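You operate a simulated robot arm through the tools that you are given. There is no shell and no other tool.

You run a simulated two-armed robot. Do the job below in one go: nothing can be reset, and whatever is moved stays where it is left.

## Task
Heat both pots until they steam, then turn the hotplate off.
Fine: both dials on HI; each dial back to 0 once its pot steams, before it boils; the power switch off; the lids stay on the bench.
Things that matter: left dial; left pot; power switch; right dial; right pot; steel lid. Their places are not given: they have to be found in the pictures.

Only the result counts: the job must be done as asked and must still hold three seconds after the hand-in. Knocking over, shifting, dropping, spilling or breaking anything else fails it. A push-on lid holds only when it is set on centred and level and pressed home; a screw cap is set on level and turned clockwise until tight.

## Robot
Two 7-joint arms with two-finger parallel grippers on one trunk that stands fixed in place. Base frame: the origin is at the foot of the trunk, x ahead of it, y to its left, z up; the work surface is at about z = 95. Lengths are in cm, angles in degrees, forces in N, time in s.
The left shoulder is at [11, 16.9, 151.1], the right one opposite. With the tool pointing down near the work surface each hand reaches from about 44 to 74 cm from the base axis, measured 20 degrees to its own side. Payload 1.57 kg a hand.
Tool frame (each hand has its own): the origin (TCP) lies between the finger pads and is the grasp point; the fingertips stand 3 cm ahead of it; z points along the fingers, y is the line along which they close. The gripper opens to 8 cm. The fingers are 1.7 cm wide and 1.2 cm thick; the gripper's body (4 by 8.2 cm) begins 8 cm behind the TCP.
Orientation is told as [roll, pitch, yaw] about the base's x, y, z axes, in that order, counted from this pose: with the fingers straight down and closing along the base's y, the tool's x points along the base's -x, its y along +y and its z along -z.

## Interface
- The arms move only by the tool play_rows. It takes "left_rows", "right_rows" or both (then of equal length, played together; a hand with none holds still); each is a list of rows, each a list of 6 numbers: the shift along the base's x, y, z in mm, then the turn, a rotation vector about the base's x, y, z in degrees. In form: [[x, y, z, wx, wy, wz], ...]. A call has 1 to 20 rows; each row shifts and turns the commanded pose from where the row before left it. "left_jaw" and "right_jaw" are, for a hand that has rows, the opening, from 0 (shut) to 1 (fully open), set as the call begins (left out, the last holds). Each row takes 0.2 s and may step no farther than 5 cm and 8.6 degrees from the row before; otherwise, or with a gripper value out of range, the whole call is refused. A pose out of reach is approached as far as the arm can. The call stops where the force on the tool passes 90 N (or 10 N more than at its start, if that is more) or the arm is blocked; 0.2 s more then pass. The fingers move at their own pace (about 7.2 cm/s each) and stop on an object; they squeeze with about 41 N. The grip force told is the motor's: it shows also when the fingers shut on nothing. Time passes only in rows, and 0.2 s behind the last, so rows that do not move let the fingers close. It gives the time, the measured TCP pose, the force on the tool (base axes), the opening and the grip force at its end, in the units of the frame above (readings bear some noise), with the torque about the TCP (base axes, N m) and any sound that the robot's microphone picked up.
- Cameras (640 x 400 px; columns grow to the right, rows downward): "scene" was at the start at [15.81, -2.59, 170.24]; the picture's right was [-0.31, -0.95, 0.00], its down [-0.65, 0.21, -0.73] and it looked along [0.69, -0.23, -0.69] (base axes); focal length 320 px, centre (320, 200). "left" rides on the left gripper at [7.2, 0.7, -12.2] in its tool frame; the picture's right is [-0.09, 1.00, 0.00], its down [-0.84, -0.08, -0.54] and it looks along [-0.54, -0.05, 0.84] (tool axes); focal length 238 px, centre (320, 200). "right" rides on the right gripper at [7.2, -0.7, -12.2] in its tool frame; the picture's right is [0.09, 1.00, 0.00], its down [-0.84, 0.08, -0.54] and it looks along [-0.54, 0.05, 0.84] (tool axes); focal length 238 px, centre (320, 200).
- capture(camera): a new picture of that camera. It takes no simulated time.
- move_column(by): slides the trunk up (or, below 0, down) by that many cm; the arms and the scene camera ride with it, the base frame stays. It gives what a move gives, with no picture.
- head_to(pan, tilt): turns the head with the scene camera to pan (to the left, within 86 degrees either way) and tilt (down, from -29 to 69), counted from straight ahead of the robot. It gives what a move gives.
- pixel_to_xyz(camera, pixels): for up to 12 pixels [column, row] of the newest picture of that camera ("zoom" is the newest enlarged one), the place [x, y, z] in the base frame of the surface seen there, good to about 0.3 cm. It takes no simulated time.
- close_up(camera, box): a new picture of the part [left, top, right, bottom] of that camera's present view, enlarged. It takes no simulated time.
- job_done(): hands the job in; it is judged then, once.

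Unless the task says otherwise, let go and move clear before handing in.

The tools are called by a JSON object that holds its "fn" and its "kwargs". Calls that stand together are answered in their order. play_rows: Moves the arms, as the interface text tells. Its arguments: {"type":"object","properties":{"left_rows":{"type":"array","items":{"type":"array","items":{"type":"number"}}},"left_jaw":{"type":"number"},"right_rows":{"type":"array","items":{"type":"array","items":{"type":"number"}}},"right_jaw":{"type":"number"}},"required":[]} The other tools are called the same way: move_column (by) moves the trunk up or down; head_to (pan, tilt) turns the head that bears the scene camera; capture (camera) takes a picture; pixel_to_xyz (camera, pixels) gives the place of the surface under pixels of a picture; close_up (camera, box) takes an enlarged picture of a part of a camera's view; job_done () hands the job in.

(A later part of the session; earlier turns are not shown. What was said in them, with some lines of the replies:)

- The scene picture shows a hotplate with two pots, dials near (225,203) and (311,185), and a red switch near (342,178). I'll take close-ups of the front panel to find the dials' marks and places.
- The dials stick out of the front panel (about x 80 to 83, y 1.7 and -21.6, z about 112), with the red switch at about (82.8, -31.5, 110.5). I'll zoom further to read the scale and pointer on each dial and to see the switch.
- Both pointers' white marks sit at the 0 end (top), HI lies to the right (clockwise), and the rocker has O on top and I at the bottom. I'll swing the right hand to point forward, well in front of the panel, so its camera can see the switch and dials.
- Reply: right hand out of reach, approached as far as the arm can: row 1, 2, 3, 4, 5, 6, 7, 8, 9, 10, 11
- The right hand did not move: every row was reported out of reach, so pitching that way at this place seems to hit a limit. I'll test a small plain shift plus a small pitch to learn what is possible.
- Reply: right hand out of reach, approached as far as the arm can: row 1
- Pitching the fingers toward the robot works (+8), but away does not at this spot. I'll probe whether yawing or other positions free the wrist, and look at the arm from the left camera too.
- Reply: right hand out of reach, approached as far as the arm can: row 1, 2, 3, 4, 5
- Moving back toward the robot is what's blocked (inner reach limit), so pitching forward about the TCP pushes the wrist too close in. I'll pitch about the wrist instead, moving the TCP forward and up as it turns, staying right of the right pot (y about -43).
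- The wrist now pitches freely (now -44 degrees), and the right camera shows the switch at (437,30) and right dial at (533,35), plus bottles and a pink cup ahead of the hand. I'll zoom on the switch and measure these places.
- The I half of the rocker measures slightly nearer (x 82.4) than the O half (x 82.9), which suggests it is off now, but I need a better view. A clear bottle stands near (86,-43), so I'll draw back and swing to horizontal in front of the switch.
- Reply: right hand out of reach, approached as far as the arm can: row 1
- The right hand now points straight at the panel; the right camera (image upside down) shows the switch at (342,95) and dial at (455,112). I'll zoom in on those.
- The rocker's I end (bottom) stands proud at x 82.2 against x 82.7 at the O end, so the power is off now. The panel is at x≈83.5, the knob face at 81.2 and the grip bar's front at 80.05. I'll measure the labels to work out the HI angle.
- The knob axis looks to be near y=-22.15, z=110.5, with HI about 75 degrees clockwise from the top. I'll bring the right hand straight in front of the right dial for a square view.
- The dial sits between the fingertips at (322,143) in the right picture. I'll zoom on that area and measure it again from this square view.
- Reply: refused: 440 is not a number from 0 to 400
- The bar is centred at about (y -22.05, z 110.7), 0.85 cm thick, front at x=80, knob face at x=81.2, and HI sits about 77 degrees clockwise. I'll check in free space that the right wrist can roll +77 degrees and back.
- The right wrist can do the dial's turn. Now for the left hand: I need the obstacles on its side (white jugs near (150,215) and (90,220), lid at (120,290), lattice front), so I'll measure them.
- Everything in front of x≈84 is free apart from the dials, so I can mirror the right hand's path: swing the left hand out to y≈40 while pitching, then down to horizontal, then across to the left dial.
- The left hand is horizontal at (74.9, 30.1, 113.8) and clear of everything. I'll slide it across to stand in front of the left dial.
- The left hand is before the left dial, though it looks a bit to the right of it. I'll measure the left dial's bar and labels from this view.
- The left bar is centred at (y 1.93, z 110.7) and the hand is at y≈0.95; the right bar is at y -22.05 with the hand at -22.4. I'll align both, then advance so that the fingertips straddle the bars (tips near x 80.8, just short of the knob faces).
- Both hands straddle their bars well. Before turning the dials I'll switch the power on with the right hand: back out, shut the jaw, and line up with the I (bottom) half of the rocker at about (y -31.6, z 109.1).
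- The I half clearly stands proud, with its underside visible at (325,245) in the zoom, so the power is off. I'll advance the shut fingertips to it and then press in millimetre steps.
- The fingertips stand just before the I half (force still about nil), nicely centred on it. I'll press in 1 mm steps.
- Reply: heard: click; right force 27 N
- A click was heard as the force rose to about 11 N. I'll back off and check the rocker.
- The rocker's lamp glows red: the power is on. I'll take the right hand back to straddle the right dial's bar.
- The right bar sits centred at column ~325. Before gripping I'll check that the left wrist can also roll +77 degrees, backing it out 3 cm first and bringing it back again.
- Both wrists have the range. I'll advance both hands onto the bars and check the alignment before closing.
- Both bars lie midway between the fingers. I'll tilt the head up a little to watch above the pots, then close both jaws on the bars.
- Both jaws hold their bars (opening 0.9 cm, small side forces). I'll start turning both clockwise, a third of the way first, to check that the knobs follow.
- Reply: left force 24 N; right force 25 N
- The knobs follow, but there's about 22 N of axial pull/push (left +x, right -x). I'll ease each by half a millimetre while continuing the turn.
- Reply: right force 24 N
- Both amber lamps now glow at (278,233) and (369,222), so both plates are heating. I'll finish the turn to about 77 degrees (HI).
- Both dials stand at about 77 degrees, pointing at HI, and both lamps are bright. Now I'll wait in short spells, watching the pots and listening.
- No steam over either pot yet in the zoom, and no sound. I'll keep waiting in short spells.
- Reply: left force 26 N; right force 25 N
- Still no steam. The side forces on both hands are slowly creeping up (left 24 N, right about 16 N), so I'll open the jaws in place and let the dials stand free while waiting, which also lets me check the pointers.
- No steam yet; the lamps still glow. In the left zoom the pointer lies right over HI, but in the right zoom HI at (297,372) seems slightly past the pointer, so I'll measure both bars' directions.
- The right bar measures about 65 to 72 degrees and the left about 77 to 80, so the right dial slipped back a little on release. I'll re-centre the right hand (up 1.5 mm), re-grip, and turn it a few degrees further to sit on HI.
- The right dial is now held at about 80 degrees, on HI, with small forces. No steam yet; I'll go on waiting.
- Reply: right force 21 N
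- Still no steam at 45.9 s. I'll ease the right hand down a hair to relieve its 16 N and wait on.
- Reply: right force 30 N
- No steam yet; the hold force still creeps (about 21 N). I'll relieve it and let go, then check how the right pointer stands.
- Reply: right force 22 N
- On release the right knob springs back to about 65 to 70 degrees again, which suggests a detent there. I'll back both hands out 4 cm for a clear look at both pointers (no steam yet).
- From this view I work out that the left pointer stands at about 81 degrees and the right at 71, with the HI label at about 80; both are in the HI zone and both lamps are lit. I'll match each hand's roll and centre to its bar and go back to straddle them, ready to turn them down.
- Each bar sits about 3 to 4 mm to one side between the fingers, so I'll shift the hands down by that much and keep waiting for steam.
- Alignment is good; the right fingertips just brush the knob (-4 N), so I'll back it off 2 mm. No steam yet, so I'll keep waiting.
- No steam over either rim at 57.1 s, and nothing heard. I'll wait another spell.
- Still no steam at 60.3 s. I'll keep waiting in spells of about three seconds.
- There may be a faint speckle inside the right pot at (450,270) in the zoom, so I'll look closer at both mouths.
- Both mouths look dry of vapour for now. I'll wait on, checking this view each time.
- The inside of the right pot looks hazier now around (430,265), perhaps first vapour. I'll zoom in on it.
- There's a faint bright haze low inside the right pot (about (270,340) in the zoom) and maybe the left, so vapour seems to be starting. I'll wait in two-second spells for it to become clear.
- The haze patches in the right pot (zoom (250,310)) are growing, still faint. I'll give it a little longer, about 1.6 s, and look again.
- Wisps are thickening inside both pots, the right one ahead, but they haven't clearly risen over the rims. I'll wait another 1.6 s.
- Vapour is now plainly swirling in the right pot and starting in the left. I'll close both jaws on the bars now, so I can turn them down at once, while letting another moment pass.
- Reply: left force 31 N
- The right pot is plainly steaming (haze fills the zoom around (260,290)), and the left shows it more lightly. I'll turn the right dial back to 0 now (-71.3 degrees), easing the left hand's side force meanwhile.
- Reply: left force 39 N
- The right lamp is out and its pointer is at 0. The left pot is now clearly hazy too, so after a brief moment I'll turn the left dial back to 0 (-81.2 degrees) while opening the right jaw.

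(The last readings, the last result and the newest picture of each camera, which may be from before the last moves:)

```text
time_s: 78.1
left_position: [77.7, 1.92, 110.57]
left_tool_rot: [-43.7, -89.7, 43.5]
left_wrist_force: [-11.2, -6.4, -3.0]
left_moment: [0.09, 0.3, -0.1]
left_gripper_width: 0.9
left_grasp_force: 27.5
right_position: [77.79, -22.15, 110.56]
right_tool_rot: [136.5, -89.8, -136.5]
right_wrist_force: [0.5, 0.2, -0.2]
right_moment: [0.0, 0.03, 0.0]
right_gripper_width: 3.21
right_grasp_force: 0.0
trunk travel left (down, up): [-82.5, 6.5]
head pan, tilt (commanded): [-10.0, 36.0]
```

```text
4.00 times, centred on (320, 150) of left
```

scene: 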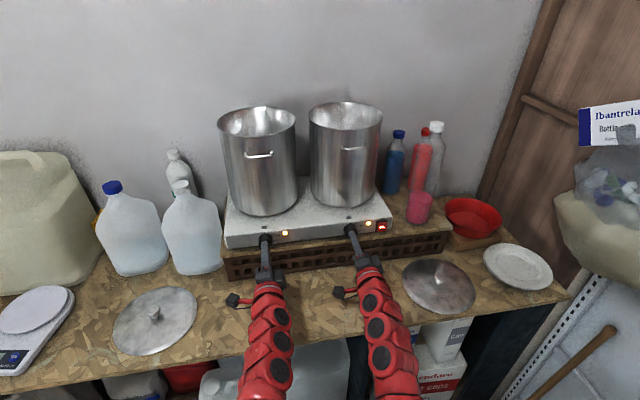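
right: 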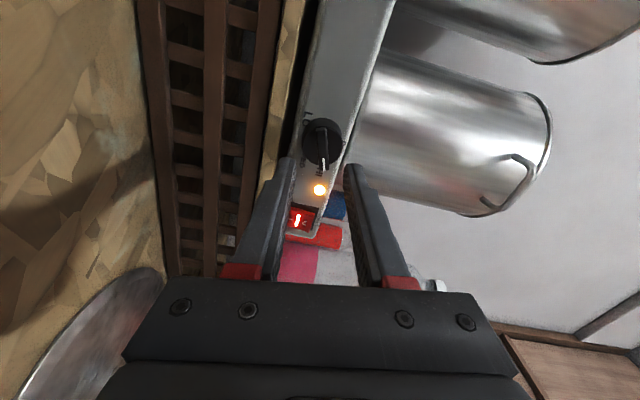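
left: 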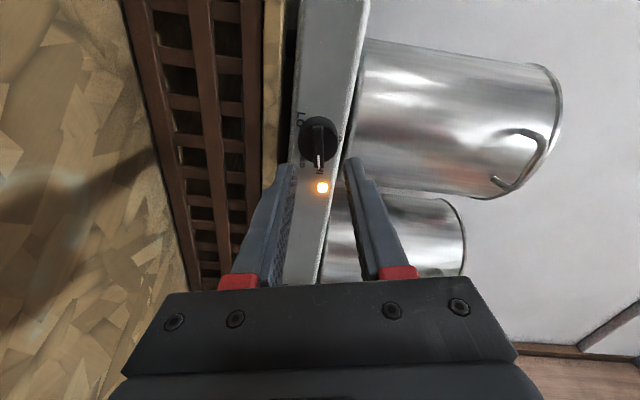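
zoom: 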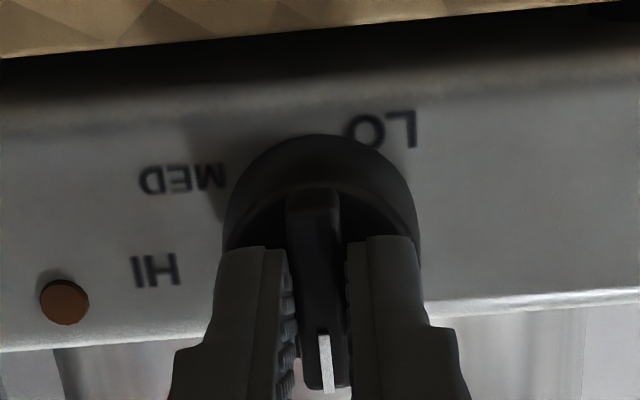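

Both lamps are out, both pointers are at 0 and both pots show vapour. I'll let go of the left bar and draw both hands back to check the pointers.

{"fn": "play_rows", "kwargs": {"left_rows": [[0, 0, 0, 0, 0, 0], [0, 0, 0, 0, 0, 0], [0, 0, 0, 0, 0, 0]], "left_jaw": 0.4}}

{"fn": "play_rows", "kwargs": {"left_rows": [[-25, 0, 0, 0, 0, 0], [-20, 0, 0, 0, 0, 0]], "right_rows": [[-25, 0, 0, 0, 0, 0], [-20, 0, 0, 0, 0, 0]]}}

{"fn": "close_up", "kwargs": {"camera": "scene", "box": [240, 205, 400, 305]}}

{"fn": "close_up", "kwargs": {"camera": "right", "box": [256, 100, 384, 180]}}

{"fn": "close_up", "kwargs": {"camera": "left", "box": [256, 100, 384, 180]}}

{"fn": "close_up", "kwargs": {"camera": "scene", "box": [180, 20, 420, 170]}}

```text
time_s: 78.9
left_position: [78.01, 2.14, 110.69]
left_tool_rot: [-59.1, -90.1, 59.1]
left_wrist_force: [0.2, 0.3, -0.6]
left_moment: [-0.01, -0.01, -0.03]
left_gripper_width: 3.21
left_grasp_force: 0.1
right_position: [77.92, -22.14, 110.59]
right_tool_rot: [22.0, -89.9, -22.0]
right_wrist_force: [0.1, -0.5, 0.0]
right_moment: [0.0, 0.02, -0.02]
right_gripper_width: 3.2
right_grasp_force: 0.1
trunk travel left (down, up): [-82.5, 6.5]
head pan, tilt (commanded): [-10.0, 36.0]
```

```text
time_s: 79.5
left_position: [73.31, 2.4, 110.86]
left_tool_rot: [42.4, -90.1, -42.4]
left_wrist_force: [-1.1, 0.1, -0.3]
left_moment: [0.0, 0.01, 0.02]
left_gripper_width: 3.18
left_grasp_force: 0.1
right_position: [73.36, -21.98, 110.74]
right_tool_rot: [170.5, -89.9, -170.5]
right_wrist_force: [0.6, -0.4, -1.1]
right_moment: [0.02, 0.0, -0.01]
right_gripper_width: 3.18
right_grasp_force: 0.1
trunk travel left (down, up): [-82.5, 6.5]
head pan, tilt (commanded): [-10.0, 36.0]
```

```text
4.00 times, centred on (320, 255) of scene
```

zoom: 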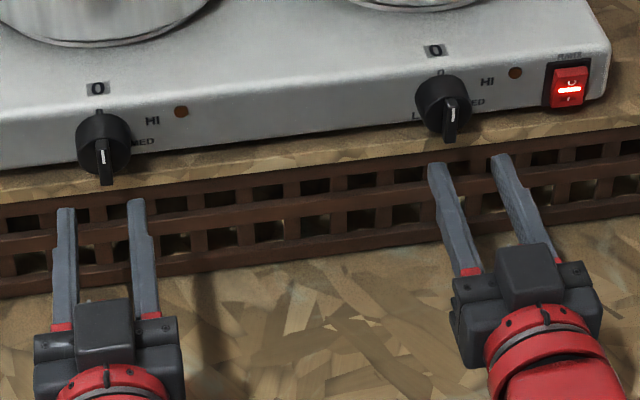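

```text
5.00 times, centred on (320, 140) of right
```

zoom: 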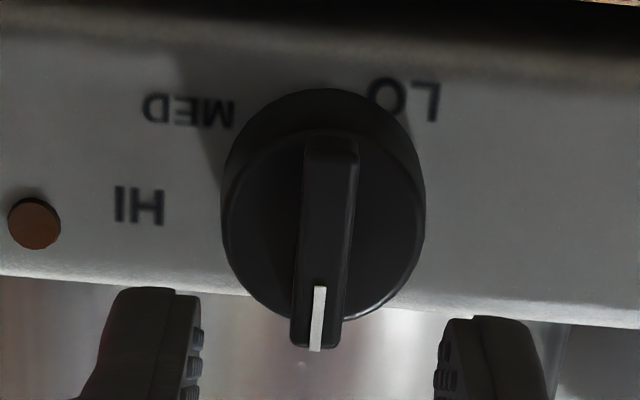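

```text
5.00 times, centred on (320, 140) of left
```

zoom: 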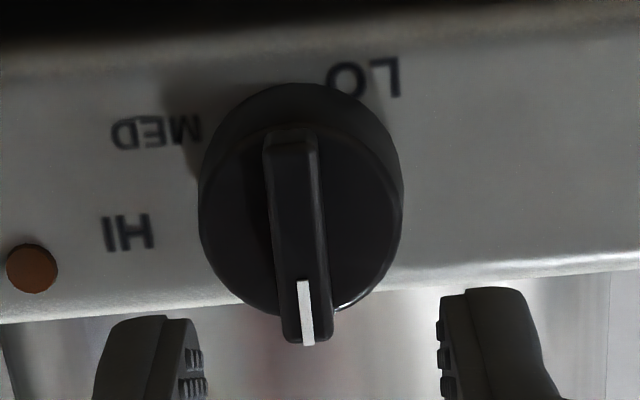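

```text
2.67 times, centred on (300, 95) of scene
```

zoom: 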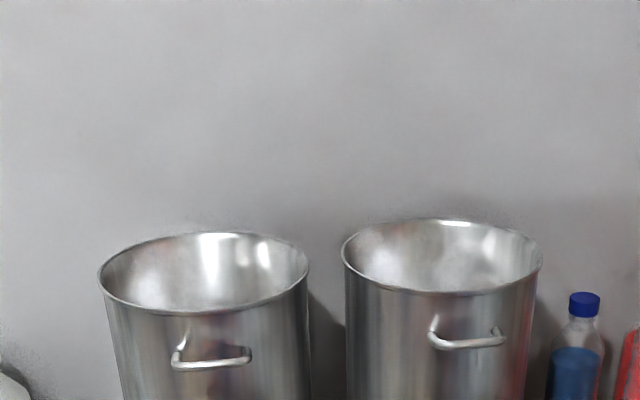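

Both pointers stand at 0 as at the start, the lamps are out, and vapour still shows in both pots. Now I'll take the right hand, jaw shut, to the O (top) half of the power switch.

{"fn": "play_rows", "kwargs": {"right_rows": [[0, -32, 3, 0, 0, 0], [0, -32, 3, 0, 0, 0], [0, -32, 3, 0, 0, 0], [0, 0, 0, 0, 0, 0], [0, 0, 0, 0, 0, 0]], "right_jaw": 0}}

{"fn": "capture", "kwargs": {"camera": "right"}}

{"fn": "close_up", "kwargs": {"camera": "right", "box": [272, 110, 368, 170]}}

{"fn": "pixel_to_xyz", "kwargs": {"camera": "right", "pixels": [[322, 120], [322, 125], [322, 130], [322, 135], [322, 140], [322, 145], [322, 150], [310, 135], [332, 135]]}}

{"fn": "close_up", "kwargs": {"camera": "scene", "box": [340, 200, 420, 250]}}

```text
time_s: 80.7
left_position: [73.44, 2.41, 110.79]
left_tool_rot: [-22.9, -90.0, 22.9]
left_wrist_force: [-0.7, -0.5, -0.3]
left_moment: [0.0, 0.02, 0.02]
left_gripper_width: 3.2
left_grasp_force: 0.0
right_position: [73.5, -31.54, 111.5]
right_tool_rot: [56.1, -90.0, -56.2]
right_wrist_force: [0.0, 0.1, -0.1]
right_moment: [-0.02, -0.04, 0.03]
right_gripper_width: 0.01
right_grasp_force: 21.0
trunk travel left (down, up): [-82.5, 6.5]
head pan, tilt (commanded): [-10.0, 36.0]
```

```text
taken
```

right: 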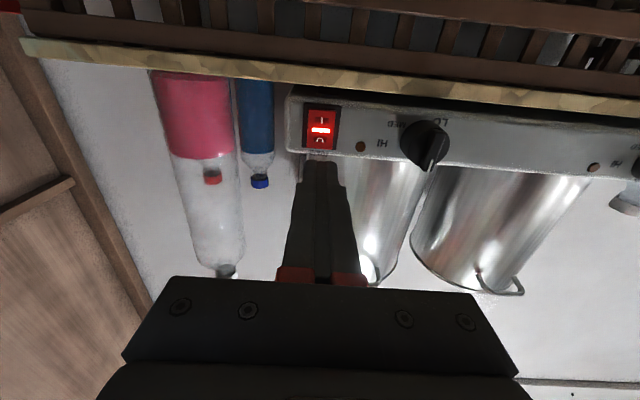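

```text
6.67 times, centred on (320, 140) of right
```

zoom: 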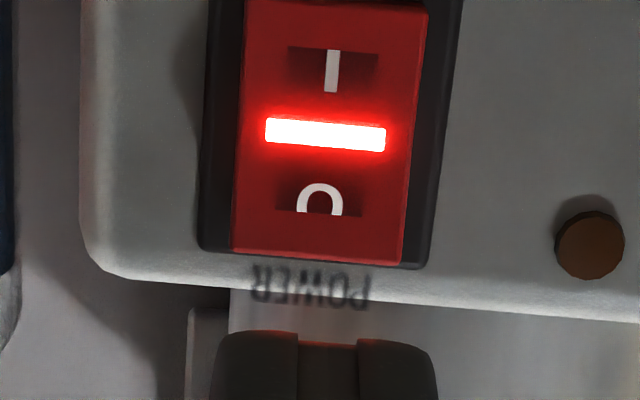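

```text
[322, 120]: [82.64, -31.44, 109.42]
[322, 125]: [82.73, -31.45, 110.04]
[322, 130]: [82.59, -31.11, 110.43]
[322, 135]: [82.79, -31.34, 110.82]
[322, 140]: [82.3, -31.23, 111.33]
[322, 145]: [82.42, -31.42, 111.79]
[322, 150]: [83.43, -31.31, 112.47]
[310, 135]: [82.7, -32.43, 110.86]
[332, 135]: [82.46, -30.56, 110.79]
```

```text
8.00 times, centred on (380, 225) of scene
```

zoom: 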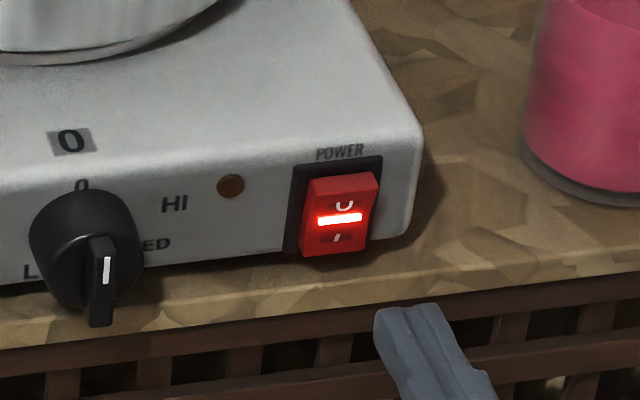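

The hand is lined up with the O half (z about 111.5, face at x≈82.3). I'll advance and press in millimetre steps until it clicks.

{"fn": "play_rows", "kwargs": {"right_rows": [[20, 0, 0.5, 0, 0, 0], [20, 0, 0, 0, 0, 0], [12, 0, 0, 0, 0, 0], [3, 0, 0, 0, 0, 0], [2, 0, 0, 0, 0, 0]]}}

{"fn": "play_rows", "kwargs": {"right_rows": [[1, 0, 0, 0, 0, 0], [1, 0, 0, 0, 0, 0]]}}

{"fn": "play_rows", "kwargs": {"right_rows": [[1, 0, 0, 0, 0, 0], [1, 0, 0, 0, 0, 0]]}}

```text
time_s: 81.9
left_position: [73.44, 2.27, 110.81]
left_tool_rot: [21.4, -90.0, -21.4]
left_wrist_force: [0.4, -0.1, 0.4]
left_moment: [0.0, -0.03, 0.03]
left_gripper_width: 3.2
left_grasp_force: 0.1
right_position: [79.27, -31.47, 111.61]
right_tool_rot: [50.9, -89.9, -51.0]
right_wrist_force: [-0.6, -0.2, -0.3]
right_moment: [0.04, -0.02, 0.01]
right_gripper_width: 0.01
right_grasp_force: 21.3
trunk travel left (down, up): [-82.5, 6.5]
head pan, tilt (commanded): [-10.0, 36.0]
```

```text
time_s: 82.5
left_position: [73.43, 2.3, 110.81]
left_tool_rot: [27.2, -90.0, -27.2]
left_wrist_force: [-0.8, 0.5, -0.3]
left_moment: [-0.01, 0.02, -0.02]
left_gripper_width: 3.19
left_grasp_force: 0.0
right_position: [79.41, -31.57, 111.64]
right_tool_rot: [-171.1, -89.9, 171.2]
right_wrist_force: [-1.1, -0.1, 0.2]
right_moment: [-0.04, 0.0, -0.02]
right_gripper_width: 0.01
right_grasp_force: 21.8
trunk travel left (down, up): [-82.5, 6.5]
head pan, tilt (commanded): [-10.0, 36.0]
```

```text
time_s: 83.1
left_position: [73.5, 2.11, 110.85]
left_tool_rot: [156.6, -90.0, -156.5]
left_wrist_force: [-0.5, 0.5, -0.2]
left_moment: [0.02, 0.01, 0.01]
left_gripper_width: 3.17
left_grasp_force: 0.1
right_position: [79.46, -31.55, 111.67]
right_tool_rot: [129.8, -89.8, -129.9]
right_wrist_force: [-5.5, 0.3, 0.3]
right_moment: [0.02, 0.07, -0.01]
right_gripper_width: 0.0
right_grasp_force: 21.3
trunk travel left (down, up): [-82.5, 6.5]
head pan, tilt (commanded): [-10.0, 36.0]
heard: click
```

A click was heard at about 5 N. I'll draw the right hand back and check the switch lamp.

{"fn": "play_rows", "kwargs": {"right_rows": [[-10, 0, 0, 0, 0, 0], [-25, 0, 0, 0, 0, 0], [-25, 0, 0, 0, 0, 0]]}}

{"fn": "capture", "kwargs": {"camera": "scene"}}

{"fn": "close_up", "kwargs": {"camera": "scene", "box": [240, 190, 400, 290]}}

{"fn": "close_up", "kwargs": {"camera": "right", "box": [272, 110, 368, 170]}}

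{"fn": "close_up", "kwargs": {"camera": "scene", "box": [180, 20, 420, 170]}}

```text
time_s: 83.9
left_position: [73.53, 2.41, 110.76]
left_tool_rot: [-65.9, -89.9, 66.0]
left_wrist_force: [0.1, -0.7, 0.2]
left_moment: [-0.03, -0.03, 0.0]
left_gripper_width: 3.22
left_grasp_force: 0.0
right_position: [73.68, -31.74, 111.64]
right_tool_rot: [12.3, -90.0, -12.3]
right_wrist_force: [0.6, 0.1, 0.8]
right_moment: [0.01, 0.01, -0.01]
right_gripper_width: 0.02
right_grasp_force: 21.0
trunk travel left (down, up): [-82.5, 6.5]
head pan, tilt (commanded): [-10.0, 36.0]
```

```text
taken
```

scene: 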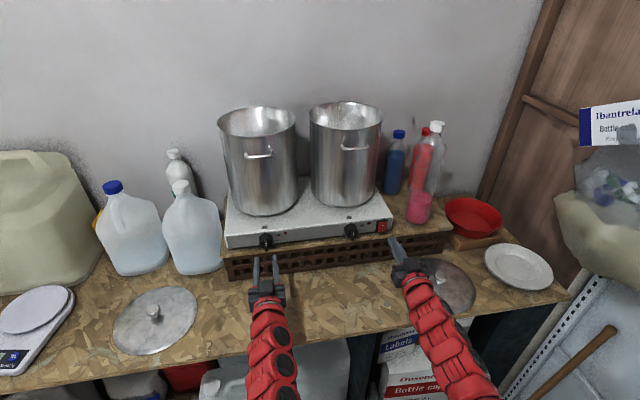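

```text
4.00 times, centred on (320, 240) of scene
```

zoom: 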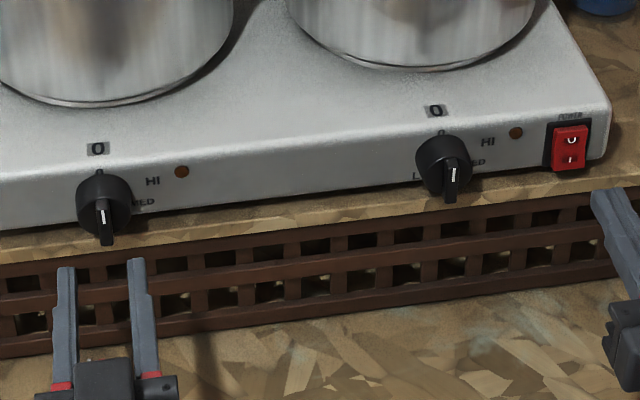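

```text
6.67 times, centred on (320, 140) of right
```

zoom: 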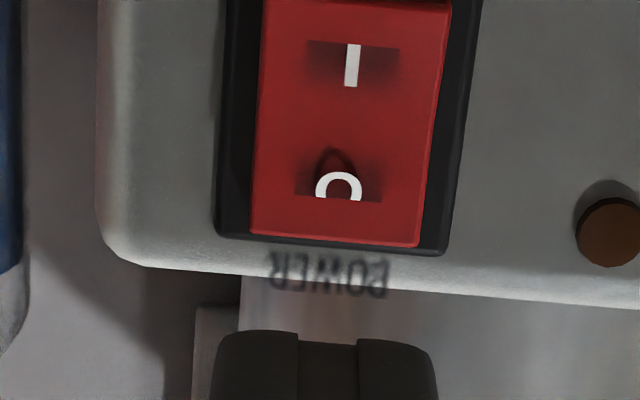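

```text
2.67 times, centred on (300, 95) of scene
```

zoom: 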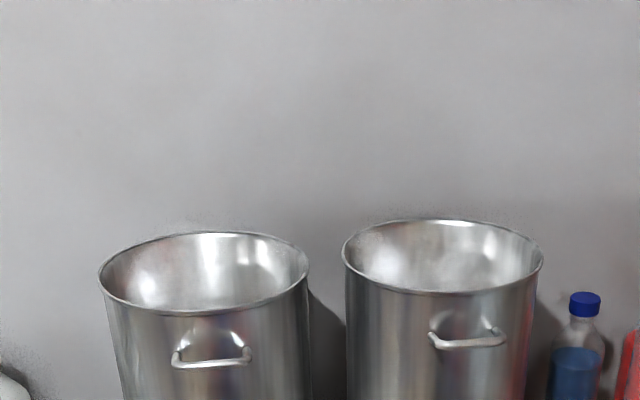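

The switch lamp is out, the O half is in, and both dials read 0. I'll take a closer look at both pots' vapour before deciding that the job is complete.

{"fn": "close_up", "kwargs": {"camera": "scene", "box": [208, 75, 304, 135]}}

{"fn": "close_up", "kwargs": {"camera": "scene", "box": [300, 70, 396, 130]}}

```text
6.67 times, centred on (256, 105) of scene
```

zoom: 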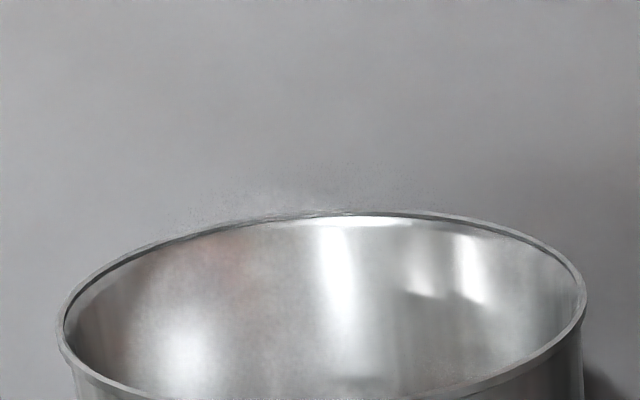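

```text
6.67 times, centred on (348, 100) of scene
```

zoom: 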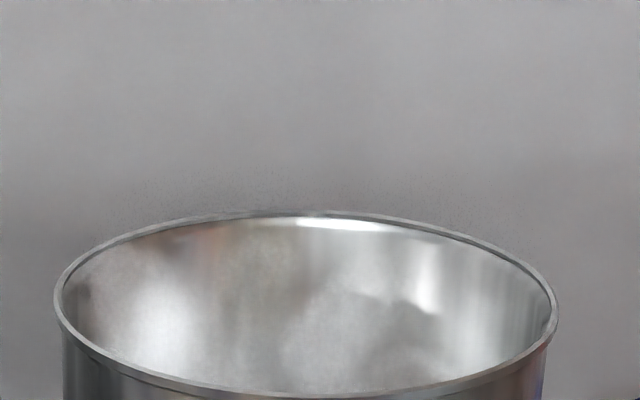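

Vapour still shows in both pots, with a wisp over the left rim at about (290,195), and there is no boiling. Dials are at 0, the power is off and the lids are untouched on the bench. I'll draw both hands a little farther clear.

{"fn": "play_rows", "kwargs": {"left_rows": [[-5, 3, 0, 0, 0, 0], [-5, 3, 0, 0, 0, 0]], "right_rows": [[-5, -3, 0, 0, 0, 0], [-5, -3, 0, 0, 0, 0]]}}

{"fn": "capture", "kwargs": {"camera": "scene"}}

{"fn": "close_up", "kwargs": {"camera": "scene", "box": [220, 90, 412, 210]}}

```text
time_s: 84.5
left_position: [72.56, 2.84, 110.81]
left_tool_rot: [-150.4, -89.9, 150.3]
left_wrist_force: [0.4, 0.6, 0.9]
left_moment: [-0.01, -0.01, 0.03]
left_gripper_width: 3.2
left_grasp_force: 0.2
right_position: [72.55, -32.41, 111.72]
right_tool_rot: [86.1, -90.1, -86.1]
right_wrist_force: [0.7, -0.4, 0.3]
right_moment: [-0.04, 0.0, 0.02]
right_gripper_width: 0.01
right_grasp_force: 21.1
trunk travel left (down, up): [-82.5, 6.5]
head pan, tilt (commanded): [-10.0, 36.0]
```

```text
taken
```

scene: 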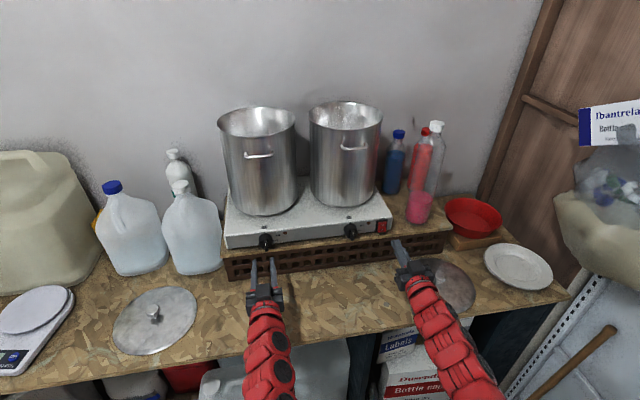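

```text
3.33 times, centred on (316, 150) of scene
```

zoom: 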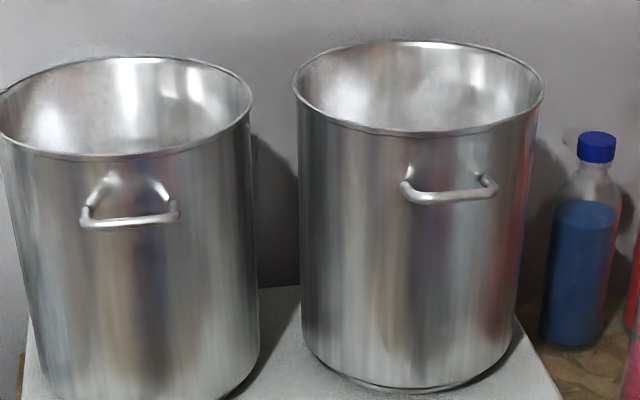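

Steam shows in both pots, both dials are at 0, the switch lamp is dark, and both hands are clear with nothing else disturbed. I'm handing the job in.

{"fn": "job_done", "kwargs": {}}

```text
The job is handed in.
```

The job is handed in. Both pots were heated on HI until vapour showed in each, and neither boiled. I then turned each dial back to 0 and switched the hotplate off.

- **Dials:** I turned both to the HI label together. When I let go, the right one settled about 10° short of the label and stayed there for the rest of the heating. Its lamp stayed lit. Both now read 0 and both lamps are out.
- **Steam:** it was a light haze inside each pot, not a strong plume. I turned the right dial back first, because its pot steamed sooner. The left pot's haze was thinner but clear when I turned it back. Both still showed vapour in my last picture.
- **Power switch:** I heard it click, and its lamp is dark.
- **Everything else:** the lids stayed on the bench, nothing looked moved in the last picture, and both hands are clear of the hotplate.

I went by sight and sound alone. Whether the haze counts as steaming, and whether the right dial's resting place counts as HI, is up to the judge.
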